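You operate a simulated robot arm through the tools that you are given. There is no shell and no other tool. Be economical: measure what you need, move in short steps, check, and stop when the job is done.

Carry out the task below with a simulated two-armed robot. There is one attempt and no reset: what you move stays moved.

JOB
On the packing table top, fold the grey rag in half.
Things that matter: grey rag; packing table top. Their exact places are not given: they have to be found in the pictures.

The check looks at the end state, three seconds after you hand in, the way a careful person would. Anything else that was tipped, shoved, dropped, spilled or broken makes it a failure. Flat cloth is picked up by pressing the open fingertips on it (5 to 10 N) and closing them slowly along it; thin cloth reads only 2 to 8 mm in the jaws.

ROBOT AND FRAMES
Two 7-joint arms with two-finger parallel grippers on one trunk, on a base that drives. Base frame: it is fixed to the floor where the robot stands at the start and does not move with it; the origin is under the middle of the robot, x ahead of it, y to its left, z up. Readings come in mm, rad, newtons and seconds.
The left shoulder is at the start at [70, 189, 1140], the right one opposite. Places, roughly: packing table top [600, -300, 800]. Payload 3.91 kg a hand.
Tool frame (each hand has its own): the origin (TCP) lies between the finger pads and is the grasp point; the fingertips stand 30 mm ahead of it; z points along the fingers, y is the line along which they close. Largest opening 110 mm; finger width 20, thickness 10; the body of the gripper, 48 by 112 mm, starts 55 mm behind the TCP.
Orientation is that of the tool frame in the base frame, as a unit quaternion [x, y, z, w]. With the fingers straight down and closing along the base's y, the tool's x points along the base's -x, its y along +y and its z along -z.

CONTROLS
- The arms move only by the tool jog_arm. It takes "left_series", "right_series" or both (then of equal length, played together; a hand with none holds still); each is a list of rows, each an object (a shift or turn left out is 0, a gripper value left out holds the last) with "dr": the turn, a rotation vector about the tool's x, y, z in rad, a list of three; "slide": the shift along the tool's x, y, z in mm, a list of three; "fingers": the opening, from 0 (shut) to 1 (fully open). In form: [{"dr": [wx, wy, wz], "slide": [x, y, z], "fingers": fingers}, ...]. A call has 1 to 8 rows; each row shifts and turns the commanded pose from where the row before left it, along the tool's axes as they then stand. A row lasts 0.2 s, in which the tool goes at most 50 mm and 0.15 rad; a call with a longer step from one row to the next is refused whole, and so is a gripper value outside its range. A pose out of reach is approached as far as the arm can. The call stops where the force on the tool passes 40 N (or 10 N more than at its start, if that is more) or the arm is blocked; 0.2 s more then pass. Each finger travels about 72 mm/s and halts on what it meets, pressing with about 29 N; the grip force reading is that of the motor and also rises with nothing between the fingers. The clock runs only during rows and for 0.2 s after the last one: add rows that do not move to give the fingers time. The reply holds the time, the measured pose of the TCP, the force on the tool along the base axes, the opening and the grip force, in the units named above and with some noise, with the torque about the TCP (base axes, N m) and any sound that the robot's microphone picked up.
- Cameras (640 x 400 px; columns grow to the right, rows downward): "scene" is now at [132, 9.9, 1352.7]; the picture's right is [0.11, -0.99, 0.00], its down [-0.71, -0.08, -0.70] and it looks along [0.70, 0.08, -0.71] (base axes); focal length 256 px, centre (320, 200). "left" rides on the left gripper at [72, -17, -104] in its tool frame; the picture's right is [0.23, 0.97, 0.00], its down [-0.76, 0.18, -0.62] and it looks along [-0.61, 0.14, 0.78] (tool axes); focal length 222 px, centre (320, 200). "right" rides on the right gripper at [72, 17, -103] in its tool frame; the picture's right is [-0.23, 0.97, 0.00], its down [-0.76, -0.18, -0.62] and it looks along [-0.61, -0.14, 0.78] (tool axes); focal length 222 px, centre (320, 200).
- snapshot(camera): a new picture of that camera. It takes no simulated time.
- slide_trunk(by): slides the trunk up (or, below 0, down) by that many mm; the arms and the scene camera ride with it, the base frame stays. It gives what a move gives, with no picture.
- base_move(legs): drives the robot by 1 to 6 legs, each [ahead, turn to the left] in mm and rad, along the robot's own axes; the way and the turn of a leg run together, so that a leg with both is an arc; at most 1500 mm and 3.142 rad a leg. The arms and the cameras ride along, it lands a little off, and it stops where it bumps. It gives what a move gives.
- head_to(pan, tilt): turns the head with the scene camera to pan (to the left, within 1.501 rad either way) and tilt (down, from -0.506 to 1.204), counted from straight ahead of the robot. It gives what a move gives.
- measure_at(camera, pixels): for up to 12 pixels [column, row] of the newest picture of that camera ("zoom" is the newest enlarged one), the place [x, y, z] in the base frame of the surface seen there, good to about 2 mm. It takes no simulated time.
- close_up(camera, box): a new picture of the part [left, top, right, bottom] of that camera's present view, enlarged. It takes no simulated time.
- close_job(): hands the job in; it is judged then, once.

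Work in short steps. Measure before you move; look again where a grasp or a placing could have gone wrong, and mend it. You have 80 turns and 78 pictures in all, those below and enlarged ones among them. Open the grippers and draw the arms clear of the work before you hand the job in, unless the task says otherwise; then end with one line.

The tools are called after "Emit:" by a JSON object that holds its "method" and its "body". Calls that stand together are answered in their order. jog_arm: Moves the arms, as the interface text tells. Its arguments: {"type":"object","properties":{"left_series":{"type":"array"},"right_series":{"type":"array"}},"required":[]} The other tools are called the same way: slide_trunk (by) slides the trunk up or down; base_move (legs) drives the base; head_to (pan, tilt) turns the head that bears the scene camera; snapshot (camera) takes a picture; measure_at (camera, pixels) gives the place of the surface under pixels of a picture; close_up (camera, box) takes an enlarged picture of a part of a camera's view; close_job () hands the job in.

At the start:

```text
time_s: 0.0
left_eef_pos: [561.3, 289.8, 1042.6]
left_tcp_rot: [-0.001, 1.0, 0.0, 0.0]
left_wrist_force: [-0.3, 0.2, 0.0]
left_moment: [0.03, 0.03, -0.01]
left_grip_width: 109.8
left_gripper_force: 0.1
right_eef_pos: [364.7, -130.1, 1002.0]
right_tcp_rot: [0.0, 1.0, 0.0, -0.001]
right_wrist_force: [0.3, 0.3, -0.7]
right_moment: [-0.06, -0.03, -0.02]
right_grip_width: 110.2
right_gripper_force: 0.2
trunk travel left (down, up): [-650.0, 290.0]
robot x, y, heading: [-0.1, -1.3, -0.002]
head pan, tilt: [0.108, 0.792]
```

scene: 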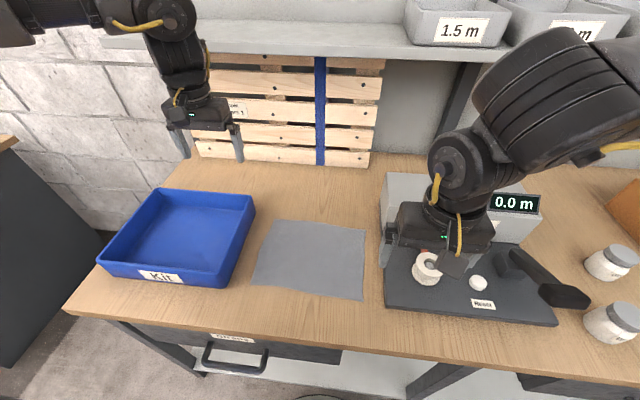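
right: 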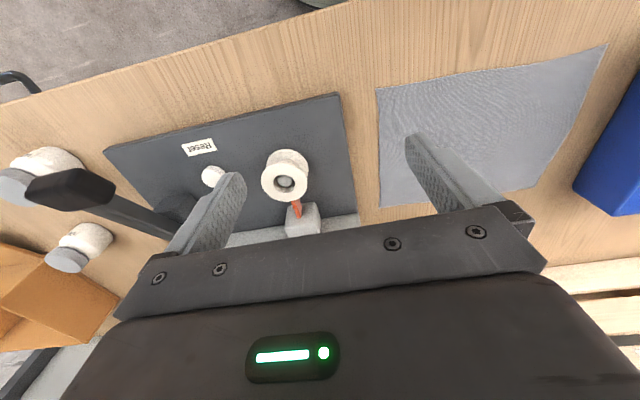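
left: 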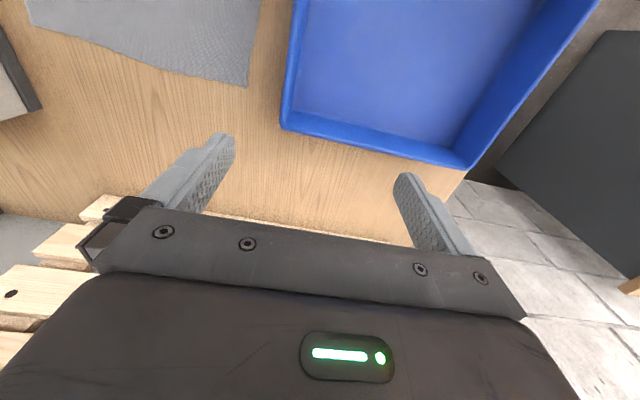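

The grey rag lies flat at about (275,221), (366,229), (363,299), (252,285) in the scene picture; I measure its corners, the table, and nearby items.

Emit:
{"method": "measure_at", "body": {"camera": "scene", "pixels": [[276, 221], [365, 230], [362, 298], [253, 284], [310, 260], [310, 312], [255, 205], [225, 285], [388, 305], [385, 240], [320, 205], [310, 293]]}}

Emit:
{"method": "close_up", "body": {"camera": "scene", "box": [230, 190, 410, 320]}}

```text
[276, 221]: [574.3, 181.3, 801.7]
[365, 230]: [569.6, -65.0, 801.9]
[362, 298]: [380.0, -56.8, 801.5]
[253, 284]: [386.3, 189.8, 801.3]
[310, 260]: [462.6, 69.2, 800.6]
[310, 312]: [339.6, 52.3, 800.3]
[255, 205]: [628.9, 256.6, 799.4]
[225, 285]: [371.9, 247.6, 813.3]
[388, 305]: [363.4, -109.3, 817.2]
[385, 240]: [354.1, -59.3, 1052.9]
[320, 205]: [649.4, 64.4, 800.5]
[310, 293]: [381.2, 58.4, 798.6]
```

```text
3.08 times, centred on (320, 255) of scene
```

zoom: 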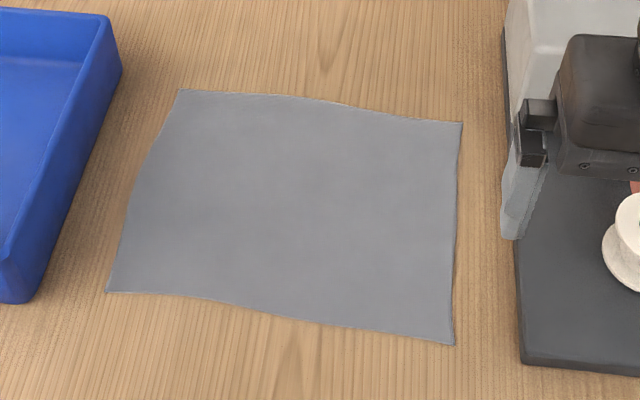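

The rag is about 190 mm (x 380–572) by 246 mm (y −60 to 187), with its top at z≈801. I plan to pinch the near edge with both hands, closing along x, and fold it onto the far edge. First I bring both hands above the near corners, staying high, and start turning the grippers 90°.

Emit:
{"method": "jog_arm", "body": {"left_series": [{"slide": [38, -31, 0]}, {"slide": [38, -31, 0]}, {"slide": [38, -31, 0]}, {"slide": [40, -32, 0]}, {"dr": [0, 0, 0.15]}, {"dr": [0, 0, 0.15]}, {"dr": [0, 0, 0.15]}, {"dr": [0, 0, 0.15]}], "right_series": [{"slide": [-9, 24, 0]}, {"slide": [-9, 24, 0]}, {"slide": [-9, 24, 0]}, {"slide": [-9, 23, 0]}, {"dr": [0, 0, 0.15]}, {"dr": [0, 0, 0.15]}, {"dr": [0, 0, 0.15]}, {"dr": [0, 0, 0.15]}]}}

```text
refused: row 4 steps farther than a row can; nothing moved
```

Row 4 of the left series was 51 mm, over the limit; I use shorter steps.

Emit:
{"method": "jog_arm", "body": {"left_series": [{"slide": [38, -31, 0]}, {"slide": [38, -31, 0]}, {"slide": [38, -31, 0]}, {"slide": [38, -31, 0]}, {"dr": [0, 0, 0.145]}, {"dr": [0, 0, 0.145]}, {"dr": [0, 0, 0.145]}, {"dr": [0, 0, 0.145]}], "right_series": [{"slide": [-9, 24, 0]}, {"slide": [-9, 24, 0]}, {"slide": [-9, 24, 0]}, {"slide": [-9, 23, 0]}, {"dr": [0, 0, 0.145]}, {"dr": [0, 0, 0.145]}, {"dr": [0, 0, 0.145]}, {"dr": [0, 0, 0.145]}]}}

```text
time_s: 1.8
left_eef_pos: [465.2, 214.1, 1041.8]
left_tcp_rot: [0.288, 0.958, -0.001, -0.001]
left_wrist_force: [0.2, -0.4, 0.1]
left_moment: [-0.02, -0.01, 0.01]
left_grip_width: 110.1
left_gripper_force: 0.0
left hand out of reach, approached as far as the arm can: row 3, 4
right_eef_pos: [401.5, -34.8, 1000.2]
right_tcp_rot: [0.288, 0.958, 0.001, 0.0]
right_wrist_force: [-0.1, -0.1, -0.5]
right_moment: [-0.01, 0.02, -0.02]
right_grip_width: 109.9
right_gripper_force: 0.0
trunk travel left (down, up): [-650.0, 290.0]
robot x, y, heading: [-1.1, -0.6, 0.008]
head pan, tilt: [0.108, 0.792]
```

The left hand was clipped at [465, 214]. It is probably too folded at that height, so I lower it while finishing the 90° turn.

Emit:
{"method": "jog_arm", "body": {"left_series": [{"dr": [0, 0, 0.1414], "slide": [0, 0, 12]}, {"dr": [0, 0, 0.1414], "slide": [0, 0, 12]}, {"dr": [0, 0, 0.1414], "slide": [0, 0, 12]}, {"dr": [0, 0, 0.1414], "slide": [0, 0, 12]}, {"dr": [0, 0, 0.1414], "slide": [0, 0, 12]}, {"dr": [0, 0, 0.1414], "slide": [0, 0, 12]}, {"dr": [0, 0, 0.1414], "slide": [0, 0, 12]}], "right_series": [{"dr": [0, 0, 0.1414], "slide": [0, 0, 6]}, {"dr": [0, 0, 0.1414], "slide": [0, 0, 6]}, {"dr": [0, 0, 0.1414], "slide": [0, 0, 6]}, {"dr": [0, 0, 0.1414], "slide": [0, 0, 6]}, {"dr": [0, 0, 0.1414], "slide": [0, 0, 6]}, {"dr": [0, 0, 0.1414], "slide": [0, 0, 6]}, {"dr": [0, 0, 0.1414], "slide": [0, 0, 6]}]}}

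Emit:
{"method": "snapshot", "body": {"camera": "scene"}}

```text
time_s: 3.4
left_eef_pos: [465.8, 213.2, 958.4]
left_tcp_rot: [0.708, 0.706, 0.0, 0.0]
left_wrist_force: [-0.4, -0.6, 0.3]
left_moment: [-0.01, 0.0, -0.04]
left_grip_width: 110.2
left_gripper_force: 0.0
right_eef_pos: [400.9, -34.4, 958.7]
right_tcp_rot: [0.708, 0.706, 0.0, 0.0]
right_wrist_force: [0.2, -0.2, 0.5]
right_moment: [0.0, 0.0, 0.02]
right_grip_width: 110.1
right_gripper_force: 0.0
trunk travel left (down, up): [-650.0, 290.0]
robot x, y, heading: [0.5, 4.2, -0.003]
head pan, tilt: [0.108, 0.792]
```

```text
73 pictures are left
```

scene: 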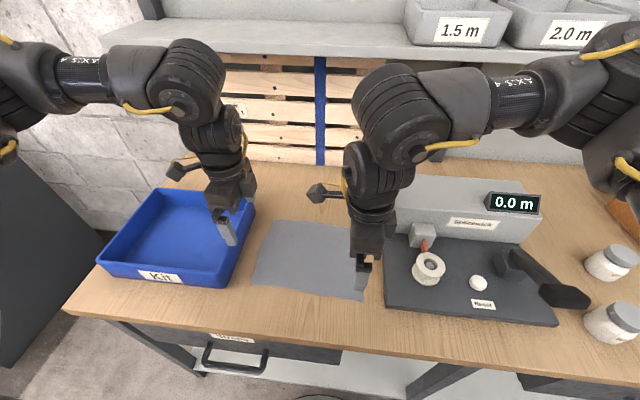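

Both grippers are turned. I move the left to about [407, 165], lower both to z≈880, and narrow the jaws to about 30 mm.

Emit:
{"method": "jog_arm", "body": {"left_series": [{"slide": [-16, -20, 0], "fingers": 0.27}, {"slide": [-16, -20, 0]}, {"slide": [-16, -19, 0]}, {"slide": [0, 0, 26]}, {"slide": [0, 0, 26]}, {"slide": [0, 0, 26]}], "right_series": [{"fingers": 0.27}, {}, {}, {"slide": [0, 0, 26]}, {"slide": [0, 0, 26]}, {"slide": [0, 0, 26]}]}}

Emit:
{"method": "snapshot", "body": {"camera": "right"}}

Emit:
{"method": "snapshot", "body": {"camera": "left"}}

Emit:
{"method": "close_up", "body": {"camera": "scene", "box": [220, 190, 420, 320]}}

```text
time_s: 4.8
left_eef_pos: [406.3, 163.5, 879.5]
left_tcp_rot: [0.707, 0.708, 0.0, 0.0]
left_wrist_force: [0.0, 0.3, 0.3]
left_moment: [0.0, 0.01, -0.02]
left_grip_width: 29.5
left_gripper_force: 0.0
right_eef_pos: [401.7, -33.6, 879.0]
right_tcp_rot: [0.706, 0.708, 0.0, 0.0]
right_wrist_force: [0.0, -0.1, 0.2]
right_moment: [-0.04, -0.01, -0.01]
right_grip_width: 29.6
right_gripper_force: 0.0
trunk travel left (down, up): [-650.0, 290.0]
robot x, y, heading: [-4.6, 1.3, -0.001]
head pan, tilt: [0.108, 0.792]
```

```text
72 pictures are left
```

right: 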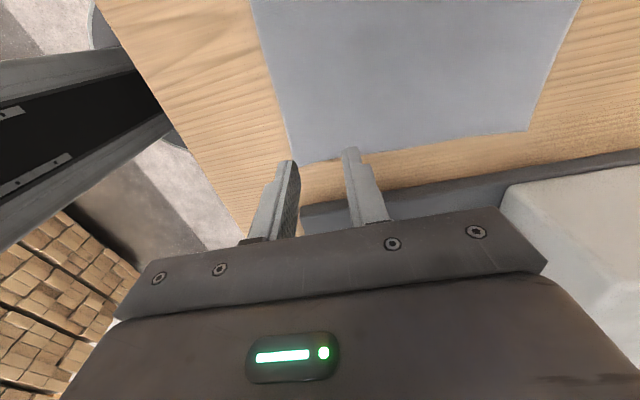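

```text
71 pictures are left
```

left: 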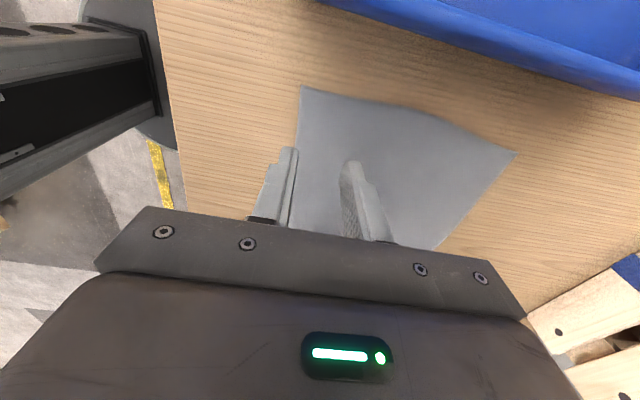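

```text
3.08 times, centred on (320, 255) of scene
```

zoom: 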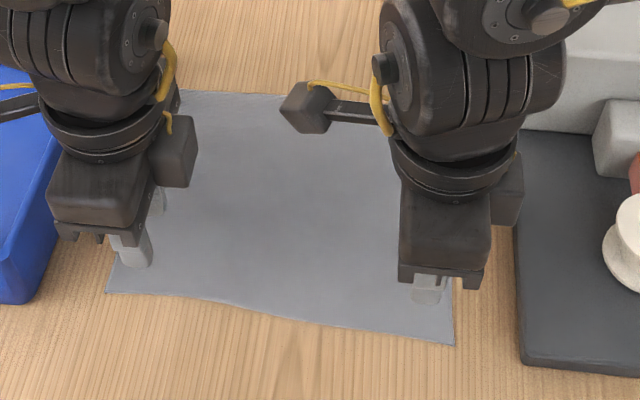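

Positions look right over the near edge. I descend to about 3 mm above contact (TCP z≈834).

Emit:
{"method": "jog_arm", "body": {"left_series": [{"slide": [0, 0, 20]}, {"slide": [0, 0, 15]}, {"slide": [0, 0, 8]}, {"slide": [0, 0, 3]}, {}], "right_series": [{"slide": [0, 0, 20]}, {"slide": [0, 0, 15]}, {"slide": [0, 0, 8]}, {"slide": [0, 0, 3]}, {}]}}

Emit:
{"method": "close_up", "body": {"camera": "left", "box": [220, 60, 420, 250]}}

Emit:
{"method": "close_up", "body": {"camera": "right", "box": [220, 60, 420, 250]}}

```text
time_s: 6.0
left_eef_pos: [406.2, 164.5, 835.3]
left_tcp_rot: [0.707, 0.707, 0.0, 0.0]
left_wrist_force: [0.4, -0.3, -0.3]
left_moment: [0.01, 0.04, -0.01]
left_grip_width: 29.7
left_gripper_force: 0.1
right_eef_pos: [401.2, -33.8, 834.7]
right_tcp_rot: [0.706, 0.708, 0.002, 0.0]
right_wrist_force: [1.0, -0.7, -0.1]
right_moment: [-0.01, 0.0, 0.0]
right_grip_width: 29.6
right_gripper_force: 0.0
trunk travel left (down, up): [-650.0, 290.0]
robot x, y, heading: [2.7, -0.3, 0.0]
head pan, tilt: [0.108, 0.792]
```

```text
2.11 times, centred on (320, 155) of left
```

zoom: 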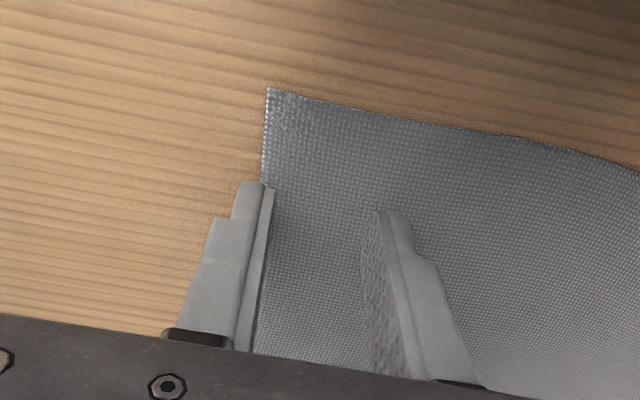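

```text
2.11 times, centred on (320, 155) of right
```

zoom: 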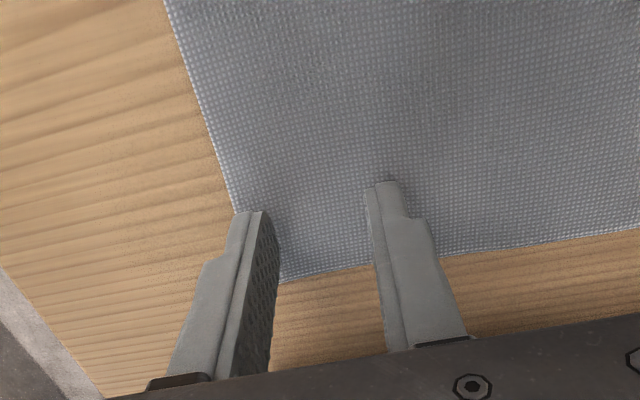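

Both outer fingertips sit right at the rag's edge. I shift both 5 mm inward (+x) and press down gently.

Emit:
{"method": "jog_arm", "body": {"left_series": [{"slide": [0, 5, 0]}, {"slide": [0, 0, 2]}, {"slide": [0, 0, 1]}, {"slide": [0, 0, 1]}, {}], "right_series": [{"slide": [0, 5, 0]}, {"slide": [0, 0, 2]}, {"slide": [0, 0, 1]}, {"slide": [0, 0, 1]}, {}]}}

```text
time_s: 7.2
left_eef_pos: [413.1, 164.7, 831.4]
left_tcp_rot: [0.707, 0.708, 0.0, 0.0]
left_wrist_force: [1.7, -0.6, 3.7]
left_moment: [-0.01, 0.05, 0.03]
left_grip_width: 29.2
left_gripper_force: 0.0
right_eef_pos: [408.3, -34.4, 831.6]
right_tcp_rot: [0.706, 0.708, 0.001, 0.0]
right_wrist_force: [2.3, 1.6, 9.2]
right_moment: [-0.01, 0.06, -0.01]
right_grip_width: 29.3
right_gripper_force: 0.1
trunk travel left (down, up): [-650.0, 290.0]
robot x, y, heading: [0.8, -0.8, 0.002]
head pan, tilt: [0.108, 0.792]
```

Contact: left 3.7 N, right 9.2 N. I press the left 0.5 mm more, then close slowly.

Emit:
{"method": "jog_arm", "body": {"left_series": [{"slide": [0, 0, 0.5]}, {"fingers": 0.23}, {"fingers": 0.19}, {"fingers": 0.15}, {"fingers": 0.11}, {"fingers": 0.07}, {"fingers": 0.03}, {"fingers": 0.0}], "right_series": [{"slide": [0, 0, 0]}, {"fingers": 0.23}, {"fingers": 0.19}, {"fingers": 0.15}, {"fingers": 0.11}, {"fingers": 0.07}, {"fingers": 0.03}, {"fingers": 0.0}]}}

Emit:
{"method": "close_up", "body": {"camera": "left", "box": [220, 60, 420, 250]}}

Emit:
{"method": "close_up", "body": {"camera": "right", "box": [220, 60, 420, 250]}}

```text
time_s: 9.0
left_eef_pos: [412.1, 165.4, 832.2]
left_tcp_rot: [0.707, 0.707, -0.001, 0.0]
left_wrist_force: [-1.2, -3.4, 6.6]
left_moment: [-0.05, 0.08, -0.01]
left_grip_width: 2.4
left_gripper_force: 29.1
right_eef_pos: [406.3, -35.7, 831.2]
right_tcp_rot: [0.707, 0.707, 0.001, 0.0]
right_wrist_force: [0.6, 2.8, 12.2]
right_moment: [0.04, 0.06, -0.01]
right_grip_width: 2.0
right_gripper_force: 29.0
trunk travel left (down, up): [-650.0, 290.0]
robot x, y, heading: [1.2, 1.9, 0.005]
head pan, tilt: [0.108, 0.792]
```

```text
2.11 times, centred on (320, 155) of left
```

zoom: 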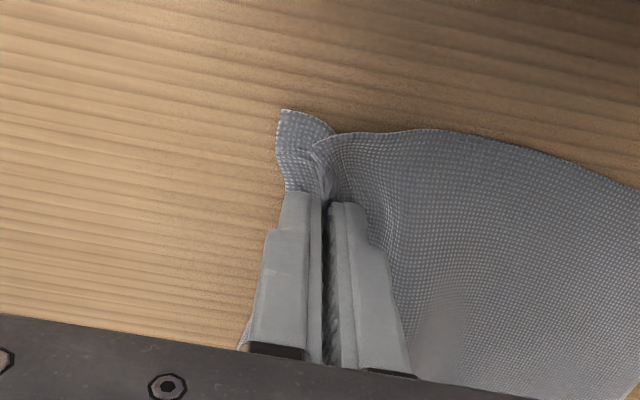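

```text
2.11 times, centred on (320, 155) of right
```

zoom: 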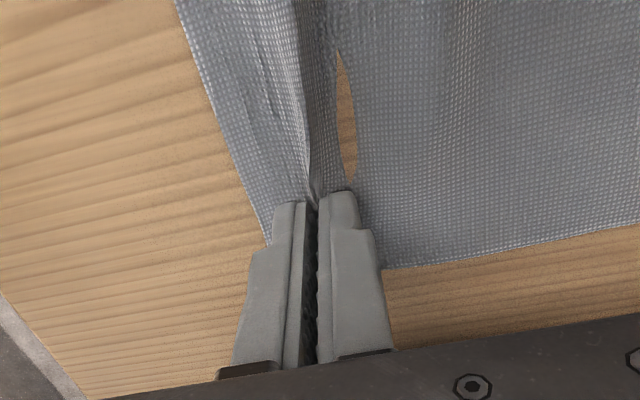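

Both jaws hold a ridge of cloth (2.4 and 2.0 mm). I lift both gently together, moving a little in +x, and check.

Emit:
{"method": "jog_arm", "body": {"left_series": [{"slide": [0, 2, -8]}, {"slide": [0, 5, -10]}, {"slide": [0, 7, -10]}, {"slide": [0, 8, -10]}, {}], "right_series": [{"slide": [0, 2, -8]}, {"slide": [0, 5, -10]}, {"slide": [0, 7, -10]}, {"slide": [0, 8, -10]}, {}]}}

Emit:
{"method": "snapshot", "body": {"camera": "scene"}}

Emit:
{"method": "snapshot", "body": {"camera": "left"}}

Emit:
{"method": "snapshot", "body": {"camera": "right"}}

```text
time_s: 10.2
left_eef_pos: [436.3, 165.3, 870.0]
left_tcp_rot: [0.707, 0.707, 0.0, 0.0]
left_wrist_force: [-0.6, -1.2, 0.1]
left_moment: [-0.04, 0.05, -0.02]
left_grip_width: 2.1
left_gripper_force: 28.9
right_eef_pos: [428.3, -35.1, 868.4]
right_tcp_rot: [0.706, 0.708, 0.0, -0.001]
right_wrist_force: [-0.1, 0.8, -0.2]
right_moment: [0.05, -0.01, 0.03]
right_grip_width: 2.0
right_gripper_force: 28.5
trunk travel left (down, up): [-650.0, 290.0]
robot x, y, heading: [1.8, 4.0, -0.0]
head pan, tilt: [0.108, 0.792]
```

```text
65 pictures are left
```

scene: 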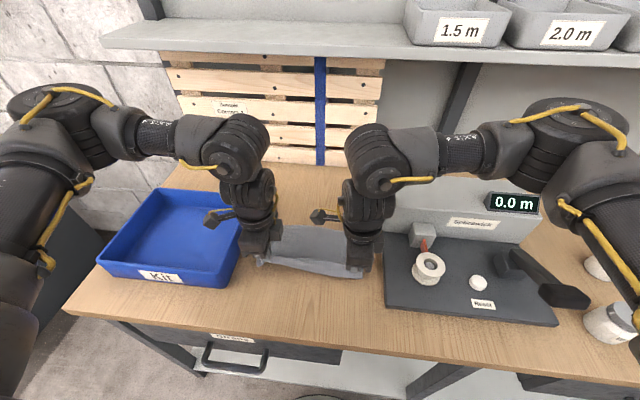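

```text
64 pictures are left
```

left: 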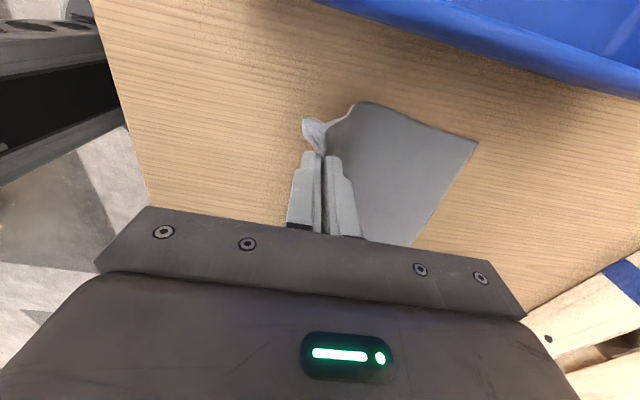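

```text
63 pictures are left
```

right: 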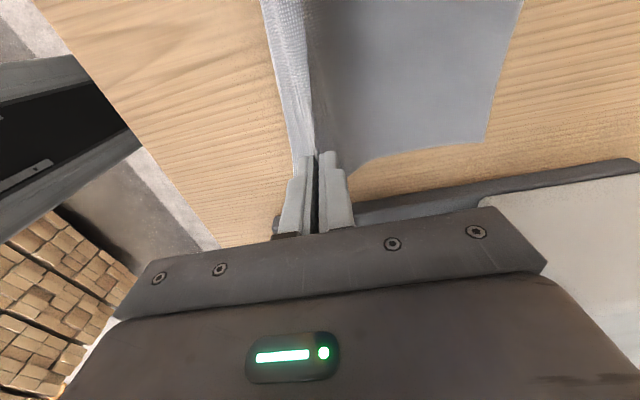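

The cloth has come up with both hands. I continue over the fold line, tilting the fingers 0.6 rad forward so the edge will land pointing away.

Emit:
{"method": "jog_arm", "body": {"left_series": [{"dr": [-0.1, 0, 0], "slide": [0, 9.2, -1.8]}, {"dr": [-0.1, 0, 0], "slide": [0, 9.4, -0.9]}, {"dr": [-0.1, 0, 0], "slide": [0, 9.4, 0.1]}, {"dr": [-0.1, 0, 0], "slide": [0, 9.3, 1.0]}, {"dr": [-0.1, 0, 0], "slide": [0, 9.2, 1.9]}, {"dr": [-0.1, 0, 0], "slide": [0, 8.9, 2.9]}, {}], "right_series": [{"dr": [-0.1, 0, 0], "slide": [0, 9.2, -1.8]}, {"dr": [-0.1, 0, 0], "slide": [0, 9.4, -0.9]}, {"dr": [-0.1, 0, 0], "slide": [0, 9.4, 0.1]}, {"dr": [-0.1, 0, 0], "slide": [0, 9.3, 1.0]}, {"dr": [-0.1, 0, 0], "slide": [0, 9.2, 1.9]}, {"dr": [-0.1, 0, 0], "slide": [0, 8.9, 2.9]}, {}]}}

Emit:
{"method": "snapshot", "body": {"camera": "scene"}}

Emit:
{"method": "snapshot", "body": {"camera": "left"}}

Emit:
{"method": "snapshot", "body": {"camera": "right"}}

```text
time_s: 11.8
left_eef_pos: [488.7, 163.6, 879.2]
left_tcp_rot: [0.675, 0.675, 0.209, 0.209]
left_wrist_force: [-0.5, -0.2, 0.0]
left_moment: [0.0, 0.04, -0.01]
left_grip_width: 2.1
left_gripper_force: 28.9
right_eef_pos: [484.5, -33.9, 880.8]
right_tcp_rot: [0.675, 0.676, 0.21, 0.209]
right_wrist_force: [-0.1, 0.1, 0.2]
right_moment: [0.04, 0.0, 0.02]
right_grip_width: 2.0
right_gripper_force: 29.1
trunk travel left (down, up): [-650.0, 290.0]
robot x, y, heading: [-1.4, 3.0, -0.002]
head pan, tilt: [0.108, 0.792]
```

```text
62 pictures are left
```

scene: 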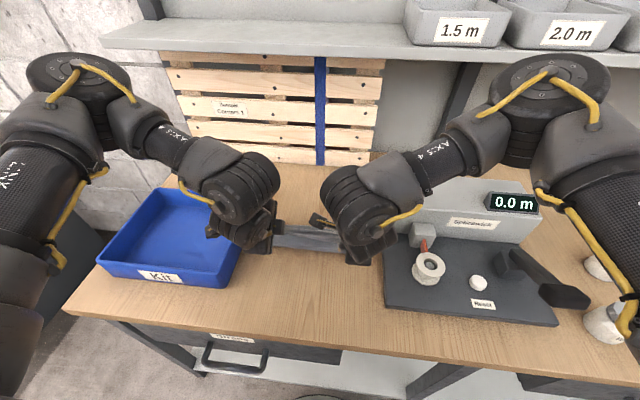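

```text
61 pictures are left
```

left: 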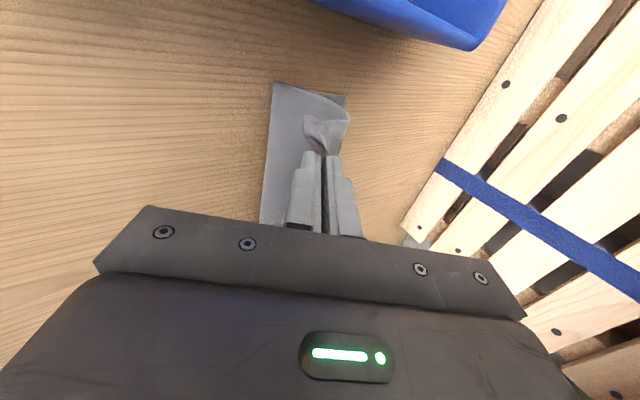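

```text
60 pictures are left
```

right: 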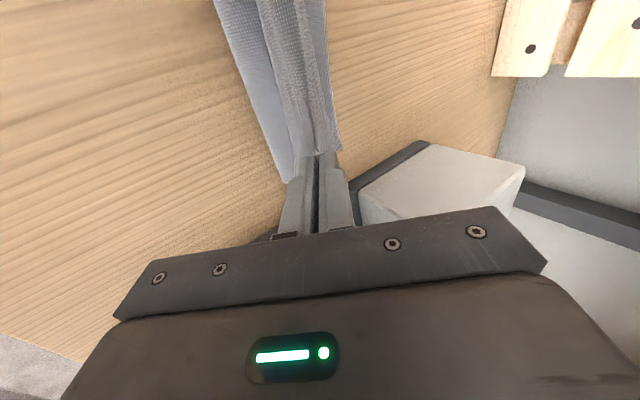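

The fold is forming; I measure the rag's present outline in the left picture.

Emit:
{"method": "measure_at", "body": {"camera": "left", "pixels": [[275, 85], [345, 98], [268, 150], [262, 215], [310, 95], [340, 130], [310, 125]]}}

Emit:
{"method": "measure_at", "body": {"camera": "right", "pixels": [[288, 180], [330, 145], [250, 90], [300, 100], [322, 50]]}}

Emit:
{"method": "close_up", "body": {"camera": "left", "box": [220, 60, 420, 250]}}

```text
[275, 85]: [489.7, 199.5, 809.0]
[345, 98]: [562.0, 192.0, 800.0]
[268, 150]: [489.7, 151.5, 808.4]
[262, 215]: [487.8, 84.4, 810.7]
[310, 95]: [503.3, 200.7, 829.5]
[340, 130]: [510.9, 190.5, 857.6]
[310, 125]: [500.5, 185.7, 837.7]
```

```text
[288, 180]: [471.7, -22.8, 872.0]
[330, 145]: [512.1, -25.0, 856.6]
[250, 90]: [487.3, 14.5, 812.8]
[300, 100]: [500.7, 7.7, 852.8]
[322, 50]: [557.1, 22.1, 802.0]
```

```text
2.11 times, centred on (320, 155) of left
```

zoom: 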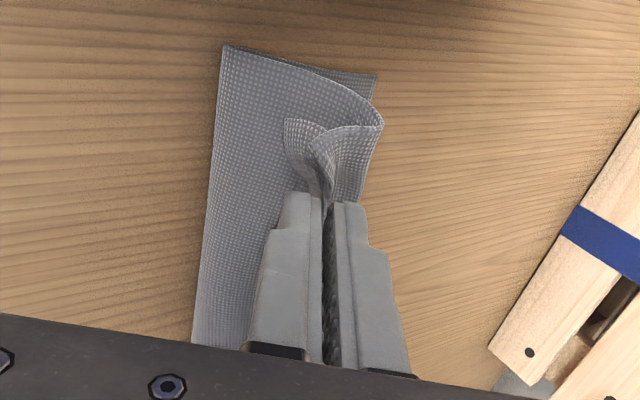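

I tilted the wrong way: as the cloth flips over, the fingers should lean back toward the robot. Before reversing the tilt, I measure the clearance to the pallet and shelf behind.

Emit:
{"method": "measure_at", "body": {"camera": "scene", "pixels": [[290, 155], [290, 110], [290, 50], [400, 50], [440, 185], [225, 230], [270, 30], [345, 200]]}}

```text
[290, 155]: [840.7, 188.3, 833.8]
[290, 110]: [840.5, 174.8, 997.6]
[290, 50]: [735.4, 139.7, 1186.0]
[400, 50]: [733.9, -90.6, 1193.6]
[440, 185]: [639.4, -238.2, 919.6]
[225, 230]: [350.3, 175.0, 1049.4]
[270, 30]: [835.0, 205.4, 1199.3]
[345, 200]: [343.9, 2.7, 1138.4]
```

The shelf's front edge is at x≈735, z≈1190, so a modest back-lean is safe. I move forward while swinging the tilt to about −0.24 rad.

Emit:
{"method": "jog_arm", "body": {"left_series": [{"dr": [0.14, 0, 0], "slide": [0, 7.8, 6.5]}, {"dr": [0.14, 0, 0], "slide": [0, 8.6, 5.4]}, {"dr": [0.14, 0, 0], "slide": [0, 9.3, 4.1]}, {"dr": [0.14, 0, 0], "slide": [0, 9.8, 2.8]}, {"dr": [0.14, 0, 0], "slide": [0, 10.1, 1.4]}, {"dr": [0.14, 0, 0], "slide": [0, 10.2, 0]}, {}], "right_series": [{"dr": [0.14, 0, 0], "slide": [0, 7.8, 6.5]}, {"dr": [0.14, 0, 0], "slide": [0, 8.6, 5.4]}, {"dr": [0.14, 0, 0], "slide": [0, 9.3, 4.1]}, {"dr": [0.14, 0, 0], "slide": [0, 9.8, 2.8]}, {"dr": [0.14, 0, 0], "slide": [0, 10.1, 1.4]}, {"dr": [0.14, 0, 0], "slide": [0, 10.2, 0]}, {}]}}

Emit:
{"method": "snapshot", "body": {"camera": "scene"}}

Emit:
{"method": "snapshot", "body": {"camera": "left"}}

Emit:
{"method": "snapshot", "body": {"camera": "right"}}

```text
time_s: 13.4
left_eef_pos: [547.6, 163.2, 873.0]
left_tcp_rot: [0.702, 0.701, -0.086, -0.085]
left_wrist_force: [-0.4, 0.4, 1.0]
left_moment: [-0.02, -0.04, 0.0]
left_grip_width: 2.1
left_gripper_force: 29.3
right_eef_pos: [544.1, -33.5, 876.2]
right_tcp_rot: [0.702, 0.702, -0.083, -0.085]
right_wrist_force: [0.2, 0.1, 0.0]
right_moment: [0.01, -0.09, -0.02]
right_grip_width: 2.0
right_gripper_force: 28.9
trunk travel left (down, up): [-650.0, 290.0]
robot x, y, heading: [-0.7, 0.5, -0.002]
head pan, tilt: [0.108, 0.792]
```

```text
58 pictures are left
```

scene: 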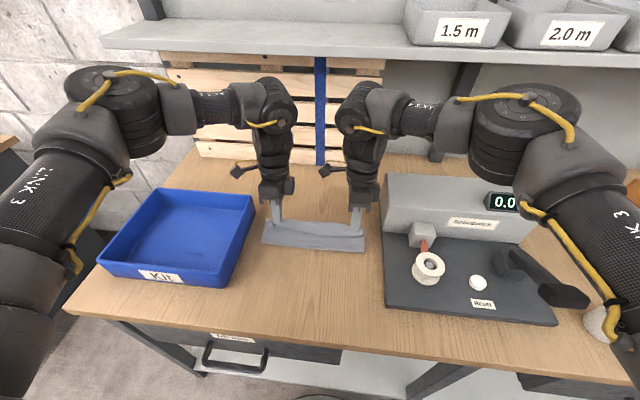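

```text
57 pictures are left
```

left: 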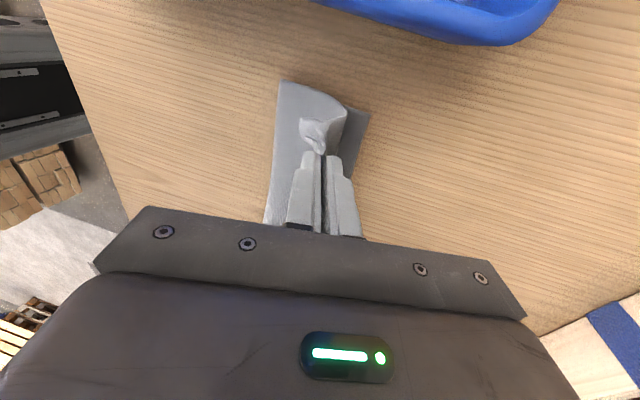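

```text
56 pictures are left
```

right: 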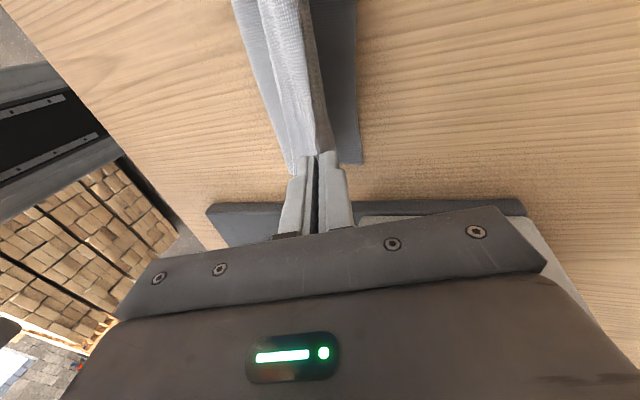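

Next I measure the bottom layer's far edge, the fold line, and the flap.

Emit:
{"method": "measure_at", "body": {"camera": "left", "pixels": [[369, 114], [283, 84], [266, 215], [345, 110], [305, 125], [352, 160]]}}

Emit:
{"method": "measure_at", "body": {"camera": "right", "pixels": [[357, 160], [354, 50], [240, 30], [300, 60], [325, 140], [290, 170]]}}

Emit:
{"method": "close_up", "body": {"camera": "scene", "box": [230, 170, 390, 270]}}

```text
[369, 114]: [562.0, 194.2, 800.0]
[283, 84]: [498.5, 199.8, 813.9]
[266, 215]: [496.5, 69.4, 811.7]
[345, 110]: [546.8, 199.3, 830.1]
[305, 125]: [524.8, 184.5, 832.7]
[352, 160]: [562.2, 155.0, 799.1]
```

```text
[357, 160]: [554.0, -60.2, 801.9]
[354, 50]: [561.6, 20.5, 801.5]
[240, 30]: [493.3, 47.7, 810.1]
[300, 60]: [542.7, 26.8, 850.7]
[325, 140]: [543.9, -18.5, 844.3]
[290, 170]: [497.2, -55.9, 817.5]
```

```text
4.00 times, centred on (310, 220) of scene
```

zoom: 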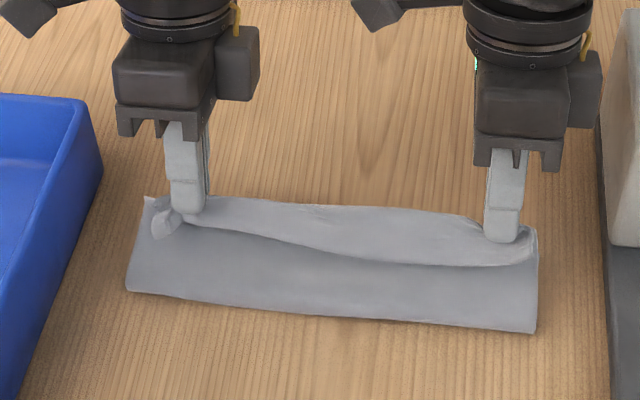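

The edge is turned back on top in a hem about 25 mm wide, as expected. I lower the tips vertically to just above the lower layer, with the far edge at x≈562.

Emit:
{"method": "jog_arm", "body": {"left_series": [{"slide": [0, 3, 10]}, {"slide": [0, 3, 10]}, {"slide": [0, 2, 9]}, {"slide": [0, 1, 5]}, {}], "right_series": [{"slide": [0, 3, 10]}, {"slide": [0, 3, 10]}, {"slide": [0, 2, 10]}, {"slide": [0, 1, 6]}, {}]}}

Emit:
{"method": "close_up", "body": {"camera": "scene", "box": [230, 170, 390, 270]}}

Emit:
{"method": "close_up", "body": {"camera": "left", "box": [220, 60, 420, 250]}}

```text
time_s: 14.6
left_eef_pos: [549.2, 165.2, 836.6]
left_tcp_rot: [0.702, 0.702, -0.085, -0.085]
left_wrist_force: [0.1, -1.1, 1.0]
left_moment: [-0.04, -0.07, 0.01]
left_grip_width: 2.1
left_gripper_force: 28.8
right_eef_pos: [542.5, -33.5, 836.8]
right_tcp_rot: [0.701, 0.703, -0.083, -0.086]
right_wrist_force: [0.0, 1.8, -0.1]
right_moment: [0.01, -0.03, 0.02]
right_grip_width: 1.7
right_gripper_force: 29.2
trunk travel left (down, up): [-650.0, 290.0]
robot x, y, heading: [0.9, 1.2, 0.0]
head pan, tilt: [0.108, 0.792]
```

```text
4.00 times, centred on (310, 220) of scene
```

zoom: 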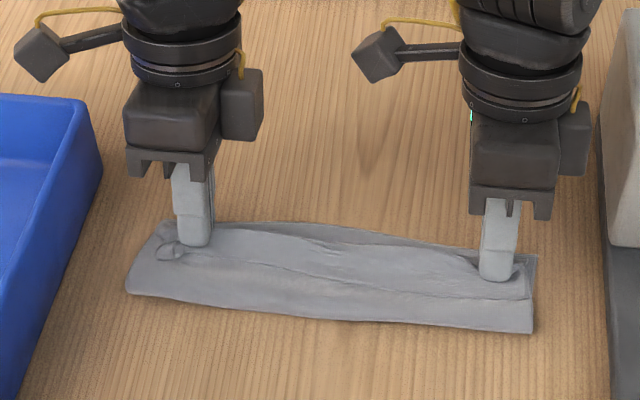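

```text
2.11 times, centred on (320, 155) of left
```

zoom: 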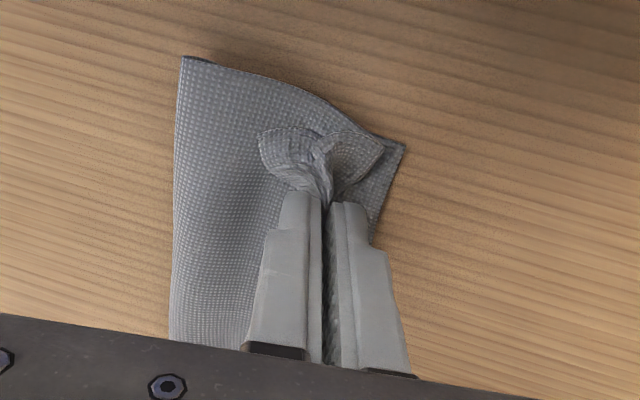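

The hem lies on the lower layer. I release slowly and draw both hands straight up along the fingers.

Emit:
{"method": "jog_arm", "body": {"left_series": [{"fingers": 0.05}, {"fingers": 0.12}, {"fingers": 0.2}, {}, {"slide": [0, 0, -10]}, {"slide": [0, 0, -25]}, {"slide": [0, 0, -35]}, {}], "right_series": [{"fingers": 0.05}, {"fingers": 0.12}, {"fingers": 0.2}, {}, {"slide": [0, 0, -10]}, {"slide": [0, 0, -25]}, {"slide": [0, 0, -35]}, {}]}}

Emit:
{"method": "close_up", "body": {"camera": "scene", "box": [230, 170, 390, 270]}}

Emit:
{"method": "close_up", "body": {"camera": "left", "box": [220, 60, 420, 250]}}

Emit:
{"method": "snapshot", "body": {"camera": "right"}}

```text
time_s: 16.4
left_eef_pos: [566.5, 164.2, 905.3]
left_tcp_rot: [0.702, 0.702, -0.085, -0.085]
left_wrist_force: [0.2, -0.1, 0.2]
left_moment: [0.0, 0.01, 0.0]
left_grip_width: 22.0
left_gripper_force: 0.0
right_eef_pos: [562.2, -35.4, 903.5]
right_tcp_rot: [0.702, 0.702, -0.083, -0.084]
right_wrist_force: [0.2, 0.6, 0.1]
right_moment: [-0.02, -0.02, 0.03]
right_grip_width: 22.0
right_gripper_force: 0.2
trunk travel left (down, up): [-650.0, 290.0]
robot x, y, heading: [1.1, -1.0, -0.001]
head pan, tilt: [0.108, 0.792]
```

```text
4.00 times, centred on (310, 220) of scene
```

zoom: 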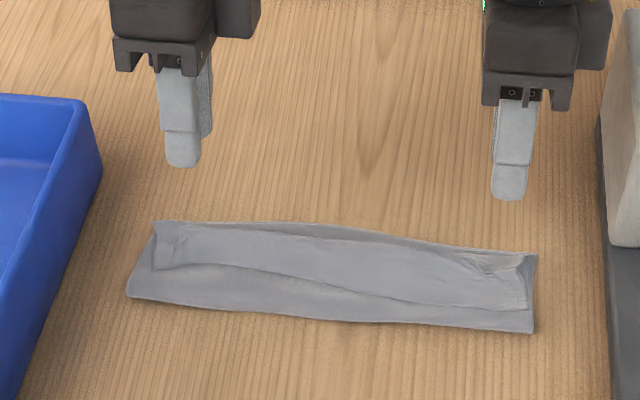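

```text
2.11 times, centred on (320, 155) of left
```

zoom: 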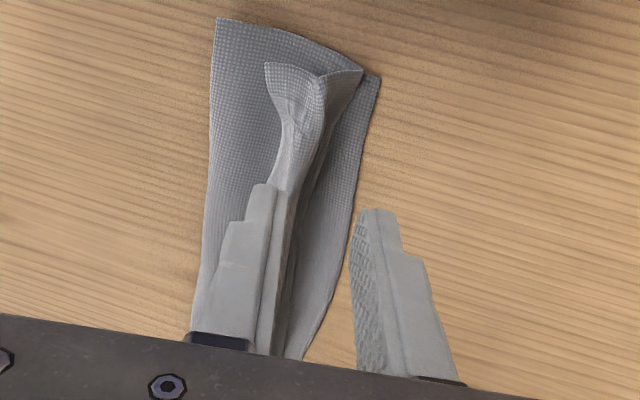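

```text
50 pictures are left
```

right: 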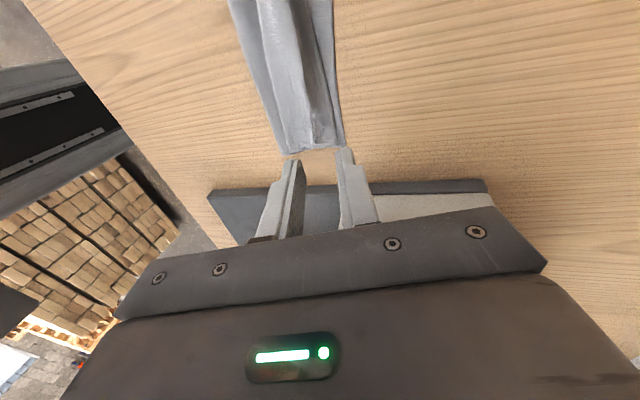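

The rag is folded, but a turned-back hem lies on top. I measure its shape to unfold it outward.

Emit:
{"method": "measure_at", "body": {"camera": "zoom", "pixels": [[200, 230]]}}

Emit:
{"method": "close_up", "body": {"camera": "scene", "box": [250, 212, 374, 262]}}

Emit:
{"method": "measure_at", "body": {"camera": "scene", "pixels": [[270, 226], [269, 237], [262, 243], [310, 228], [310, 235], [311, 240], [311, 246], [345, 234], [345, 244], [345, 248], [362, 235], [361, 250]]}}

```text
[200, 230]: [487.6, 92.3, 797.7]
```

```text
5.16 times, centred on (312, 237) of scene
```

zoom: 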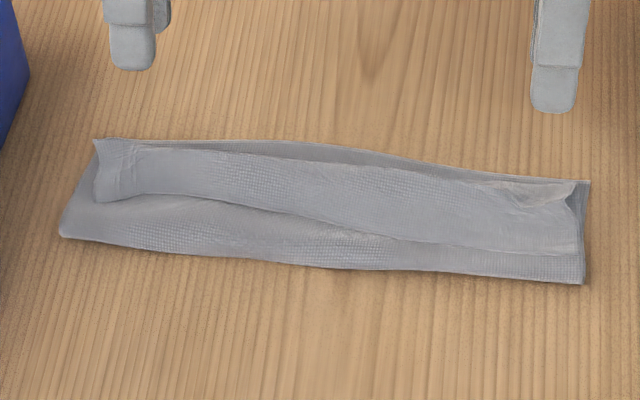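

```text
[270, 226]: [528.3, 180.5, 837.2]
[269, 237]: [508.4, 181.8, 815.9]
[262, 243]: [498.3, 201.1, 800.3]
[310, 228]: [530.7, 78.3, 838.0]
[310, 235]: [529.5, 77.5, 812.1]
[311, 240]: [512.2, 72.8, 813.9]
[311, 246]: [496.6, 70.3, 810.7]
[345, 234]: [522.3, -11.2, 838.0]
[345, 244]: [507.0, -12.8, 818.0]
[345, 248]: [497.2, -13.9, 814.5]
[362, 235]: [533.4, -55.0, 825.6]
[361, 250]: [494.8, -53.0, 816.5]
```

The hem actually stands up as a small tent (crest z≈838, free edge around x 508, z 815). I look at its open end with the left camera and measure the cross section.

Emit:
{"method": "close_up", "body": {"camera": "left", "box": [260, 60, 380, 135]}}

Emit:
{"method": "measure_at", "body": {"camera": "left", "pixels": [[295, 88], [308, 92], [322, 93], [332, 93], [338, 90], [346, 97], [300, 110], [312, 115], [325, 110], [272, 75]]}}

Emit:
{"method": "close_up", "body": {"camera": "right", "box": [220, 60, 420, 185]}}

Emit:
{"method": "measure_at", "body": {"camera": "right", "pixels": [[286, 150], [300, 150], [315, 147], [330, 145], [340, 143], [275, 110], [290, 110], [305, 110], [320, 110], [332, 110]]}}

```text
5.33 times, centred on (320, 98) of left
```

zoom: 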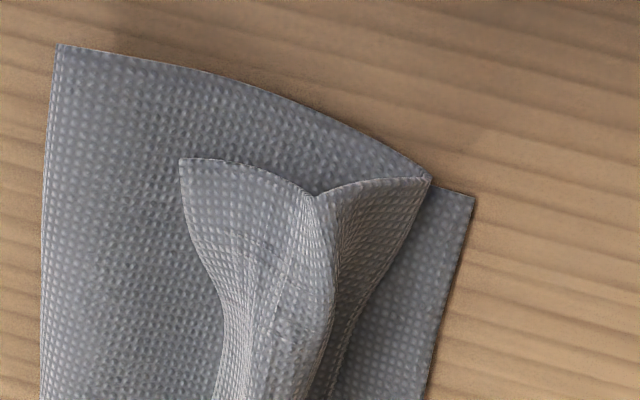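

```text
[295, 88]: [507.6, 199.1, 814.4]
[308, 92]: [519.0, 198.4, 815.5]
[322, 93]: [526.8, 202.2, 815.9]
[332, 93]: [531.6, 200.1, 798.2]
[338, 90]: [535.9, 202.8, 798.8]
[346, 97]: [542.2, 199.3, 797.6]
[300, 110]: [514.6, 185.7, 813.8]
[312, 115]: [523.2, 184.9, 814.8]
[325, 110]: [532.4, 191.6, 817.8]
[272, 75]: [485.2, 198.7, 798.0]
```

```text
3.20 times, centred on (320, 122) of right
```

zoom: 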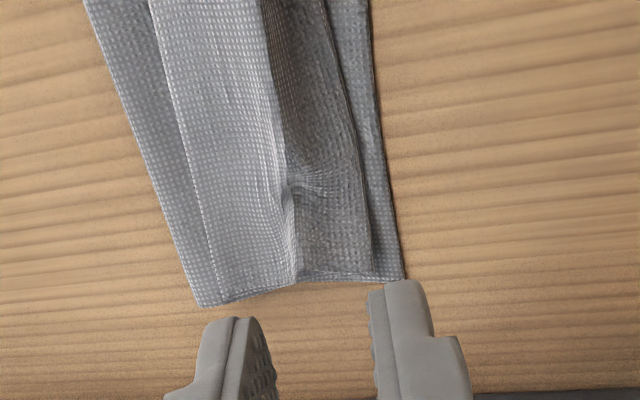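

```text
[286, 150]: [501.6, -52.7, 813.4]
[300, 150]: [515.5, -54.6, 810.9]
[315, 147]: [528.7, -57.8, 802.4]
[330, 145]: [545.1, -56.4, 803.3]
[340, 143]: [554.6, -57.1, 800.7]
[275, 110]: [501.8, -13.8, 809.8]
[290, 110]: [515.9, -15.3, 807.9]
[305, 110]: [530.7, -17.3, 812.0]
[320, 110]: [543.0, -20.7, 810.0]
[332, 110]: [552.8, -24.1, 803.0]
```

The hem is about 50 mm wide (x 507 to 555) and lies nearly flat on top. I raise both hands a bit, set them upright, and move them toward the hem's free edge for a second pinch. First I finish the hem-edge measurements.

Emit:
{"method": "jog_arm", "body": {"left_series": [{"dr": [-0.12, 0, 0], "slide": [0, 0, 0]}, {"dr": [-0.12, 0, 0], "slide": [0, -12, 0]}, {"slide": [0, -14, 0], "fingers": 0.16}, {"slide": [0, -12, 0]}, {"slide": [0, -5, 0]}], "right_series": [{"dr": [-0.12, 0, 0], "slide": [0, 0, 0]}, {"dr": [-0.12, 0, 0], "slide": [0, -12, 0]}, {"slide": [0, -14, 0], "fingers": 0.16}, {"slide": [0, -13, 0]}, {"slide": [0, -10, 0]}]}}

Emit:
{"method": "close_up", "body": {"camera": "left", "box": [220, 60, 420, 185]}}

Emit:
{"method": "close_up", "body": {"camera": "right", "box": [220, 60, 420, 185]}}

Emit:
{"method": "close_up", "body": {"camera": "scene", "box": [250, 190, 374, 262]}}

```text
time_s: 17.6
left_eef_pos: [524.6, 164.7, 905.7]
left_tcp_rot: [0.707, 0.707, 0.0, 0.0]
left_wrist_force: [-0.3, 0.6, -0.2]
left_moment: [-0.03, 0.01, -0.01]
left_grip_width: 17.7
left_gripper_force: 0.0
right_eef_pos: [514.0, -34.1, 906.3]
right_tcp_rot: [0.706, 0.708, 0.001, 0.001]
right_wrist_force: [0.3, 0.3, -0.1]
right_moment: [0.0, 0.0, 0.0]
right_grip_width: 17.7
right_gripper_force: 0.0
trunk travel left (down, up): [-650.0, 290.0]
robot x, y, heading: [-1.1, 2.2, -0.001]
head pan, tilt: [0.108, 0.792]
```

```text
3.20 times, centred on (320, 122) of left
```

zoom: 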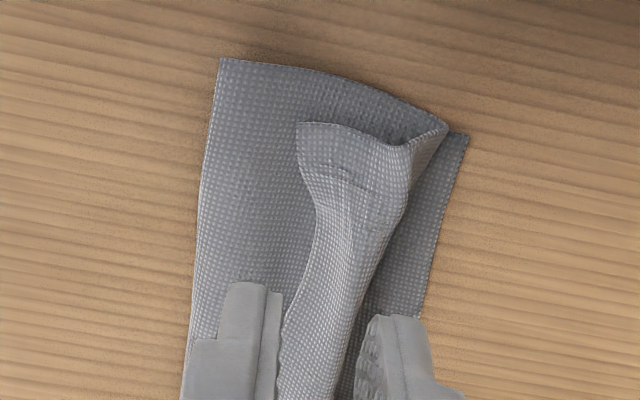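

```text
3.20 times, centred on (320, 122) of right
```

zoom: 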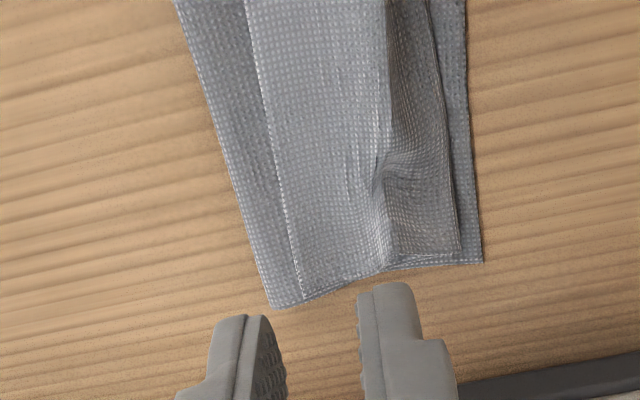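

```text
5.16 times, centred on (312, 226) of scene
```

zoom: 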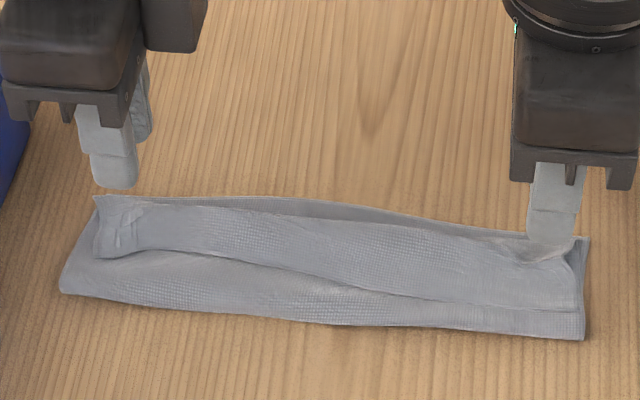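

I measure points along the hem's edge and ridge in both hand cameras.

Emit:
{"method": "measure_at", "body": {"camera": "left", "pixels": [[314, 103], [318, 122], [316, 141], [310, 163], [326, 153], [336, 130], [343, 112], [320, 170], [300, 140]]}}

Emit:
{"method": "measure_at", "body": {"camera": "right", "pixels": [[315, 149], [310, 130], [305, 110], [300, 85], [325, 130], [338, 120], [340, 90], [355, 120], [300, 130]]}}

```text
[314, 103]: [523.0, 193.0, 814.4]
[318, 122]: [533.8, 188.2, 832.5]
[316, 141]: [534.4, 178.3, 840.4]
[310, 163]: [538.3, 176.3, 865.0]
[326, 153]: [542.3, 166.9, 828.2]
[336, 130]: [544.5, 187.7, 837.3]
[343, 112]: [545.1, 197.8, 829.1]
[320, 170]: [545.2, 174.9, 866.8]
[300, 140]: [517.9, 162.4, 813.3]
```

```text
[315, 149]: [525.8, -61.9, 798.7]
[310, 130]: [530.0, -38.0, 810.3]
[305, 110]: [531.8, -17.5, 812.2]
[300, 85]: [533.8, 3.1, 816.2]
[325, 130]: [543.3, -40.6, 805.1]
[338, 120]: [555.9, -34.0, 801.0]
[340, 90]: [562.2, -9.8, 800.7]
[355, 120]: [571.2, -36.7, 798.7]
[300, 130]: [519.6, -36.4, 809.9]
```

Those readings mix with older pictures, so I take fresh snapshots to measure from.

Emit:
{"method": "snapshot", "body": {"camera": "left"}}

Emit:
{"method": "snapshot", "body": {"camera": "right"}}

Emit:
{"method": "snapshot", "body": {"camera": "scene"}}

```text
43 pictures are left
```

left: 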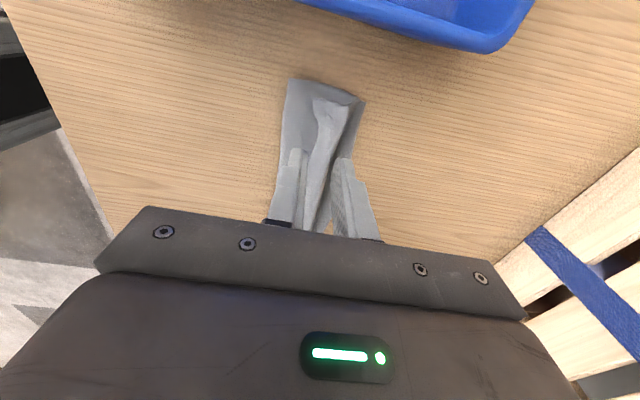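

```text
42 pictures are left
```

right: 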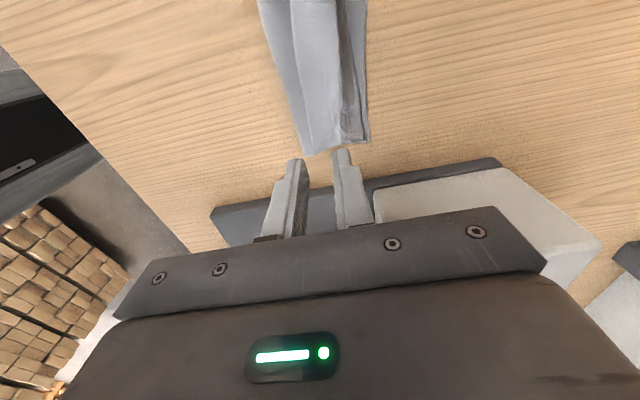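

```text
41 pictures are left
```

scene: 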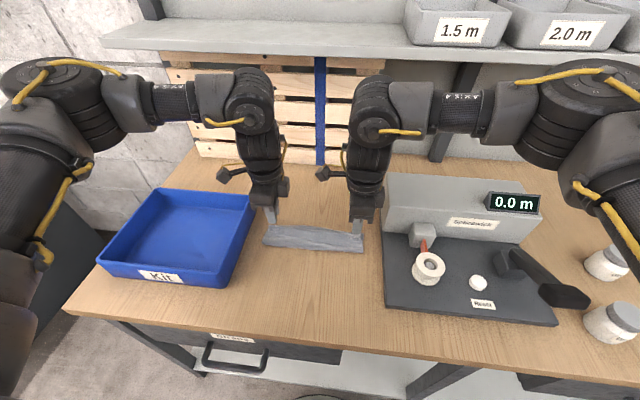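

Emit:
{"method": "measure_at", "body": {"camera": "left", "pixels": [[290, 82], [314, 102], [318, 122], [317, 141], [326, 153], [336, 125], [345, 108], [348, 104], [364, 103], [300, 130]]}}

Emit:
{"method": "measure_at", "body": {"camera": "right", "pixels": [[306, 153], [316, 148], [310, 130], [305, 110], [300, 85], [325, 130], [338, 135], [357, 140], [362, 130], [355, 110], [300, 130]]}}

Emit:
{"method": "measure_at", "body": {"camera": "scene", "pixels": [[269, 228], [269, 239], [280, 230], [280, 238], [300, 230], [300, 242], [320, 232], [320, 245], [345, 238], [345, 248]]}}

```text
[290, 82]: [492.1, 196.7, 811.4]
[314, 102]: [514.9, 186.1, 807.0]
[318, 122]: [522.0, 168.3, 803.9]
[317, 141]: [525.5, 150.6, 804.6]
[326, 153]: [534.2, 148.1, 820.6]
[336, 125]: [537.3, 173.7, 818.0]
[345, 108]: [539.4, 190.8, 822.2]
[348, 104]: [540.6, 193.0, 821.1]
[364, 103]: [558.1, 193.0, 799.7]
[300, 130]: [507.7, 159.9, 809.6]
```

```text
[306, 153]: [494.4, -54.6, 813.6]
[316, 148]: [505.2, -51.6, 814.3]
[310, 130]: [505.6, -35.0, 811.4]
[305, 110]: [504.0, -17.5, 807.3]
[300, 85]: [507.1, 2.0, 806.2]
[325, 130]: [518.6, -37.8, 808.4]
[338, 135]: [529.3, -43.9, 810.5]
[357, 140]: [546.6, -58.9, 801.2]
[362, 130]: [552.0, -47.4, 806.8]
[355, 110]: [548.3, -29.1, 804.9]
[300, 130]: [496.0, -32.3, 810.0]
```

```text
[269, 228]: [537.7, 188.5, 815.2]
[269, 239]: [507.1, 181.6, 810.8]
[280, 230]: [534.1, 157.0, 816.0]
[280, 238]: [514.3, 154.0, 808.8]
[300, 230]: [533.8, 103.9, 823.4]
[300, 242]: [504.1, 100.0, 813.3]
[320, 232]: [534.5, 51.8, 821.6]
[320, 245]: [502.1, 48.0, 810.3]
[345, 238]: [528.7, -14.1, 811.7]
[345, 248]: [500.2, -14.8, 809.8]
```

Hem edge: left (y 165) x≈521, right (y −35) x≈504. I centre the 18 mm jaws so the outer fingers sit on the hem's edge, and descend to near contact.

Emit:
{"method": "jog_arm", "body": {"left_series": [{"slide": [0, 9, 25]}, {"slide": [0, 0, 25]}, {"slide": [0, 0, 12]}, {"slide": [0, 0, 4]}, {"slide": [0, 0, 2]}, {"slide": [0, 0, 2]}, {}], "right_series": [{"slide": [0, 3, 25]}, {"slide": [0, 0, 25]}, {"slide": [0, 0, 12]}, {"slide": [0, 0, 4]}, {"slide": [0, 0, 2]}, {"slide": [0, 0, 2]}, {}]}}

```text
time_s: 19.2
left_eef_pos: [533.8, 164.3, 836.4]
left_tcp_rot: [0.707, 0.707, -0.001, 0.0]
left_wrist_force: [0.3, -0.4, 0.1]
left_moment: [-0.03, 0.02, -0.02]
left_grip_width: 17.6
left_gripper_force: 0.0
right_eef_pos: [513.4, -33.7, 835.0]
right_tcp_rot: [0.706, 0.708, 0.001, 0.001]
right_wrist_force: [-0.4, -0.1, -1.0]
right_moment: [-0.02, 0.0, 0.06]
right_grip_width: 17.3
right_gripper_force: 0.0
trunk travel left (down, up): [-650.0, 290.0]
robot x, y, heading: [0.4, -0.5, 0.002]
head pan, tilt: [0.108, 0.792]
```

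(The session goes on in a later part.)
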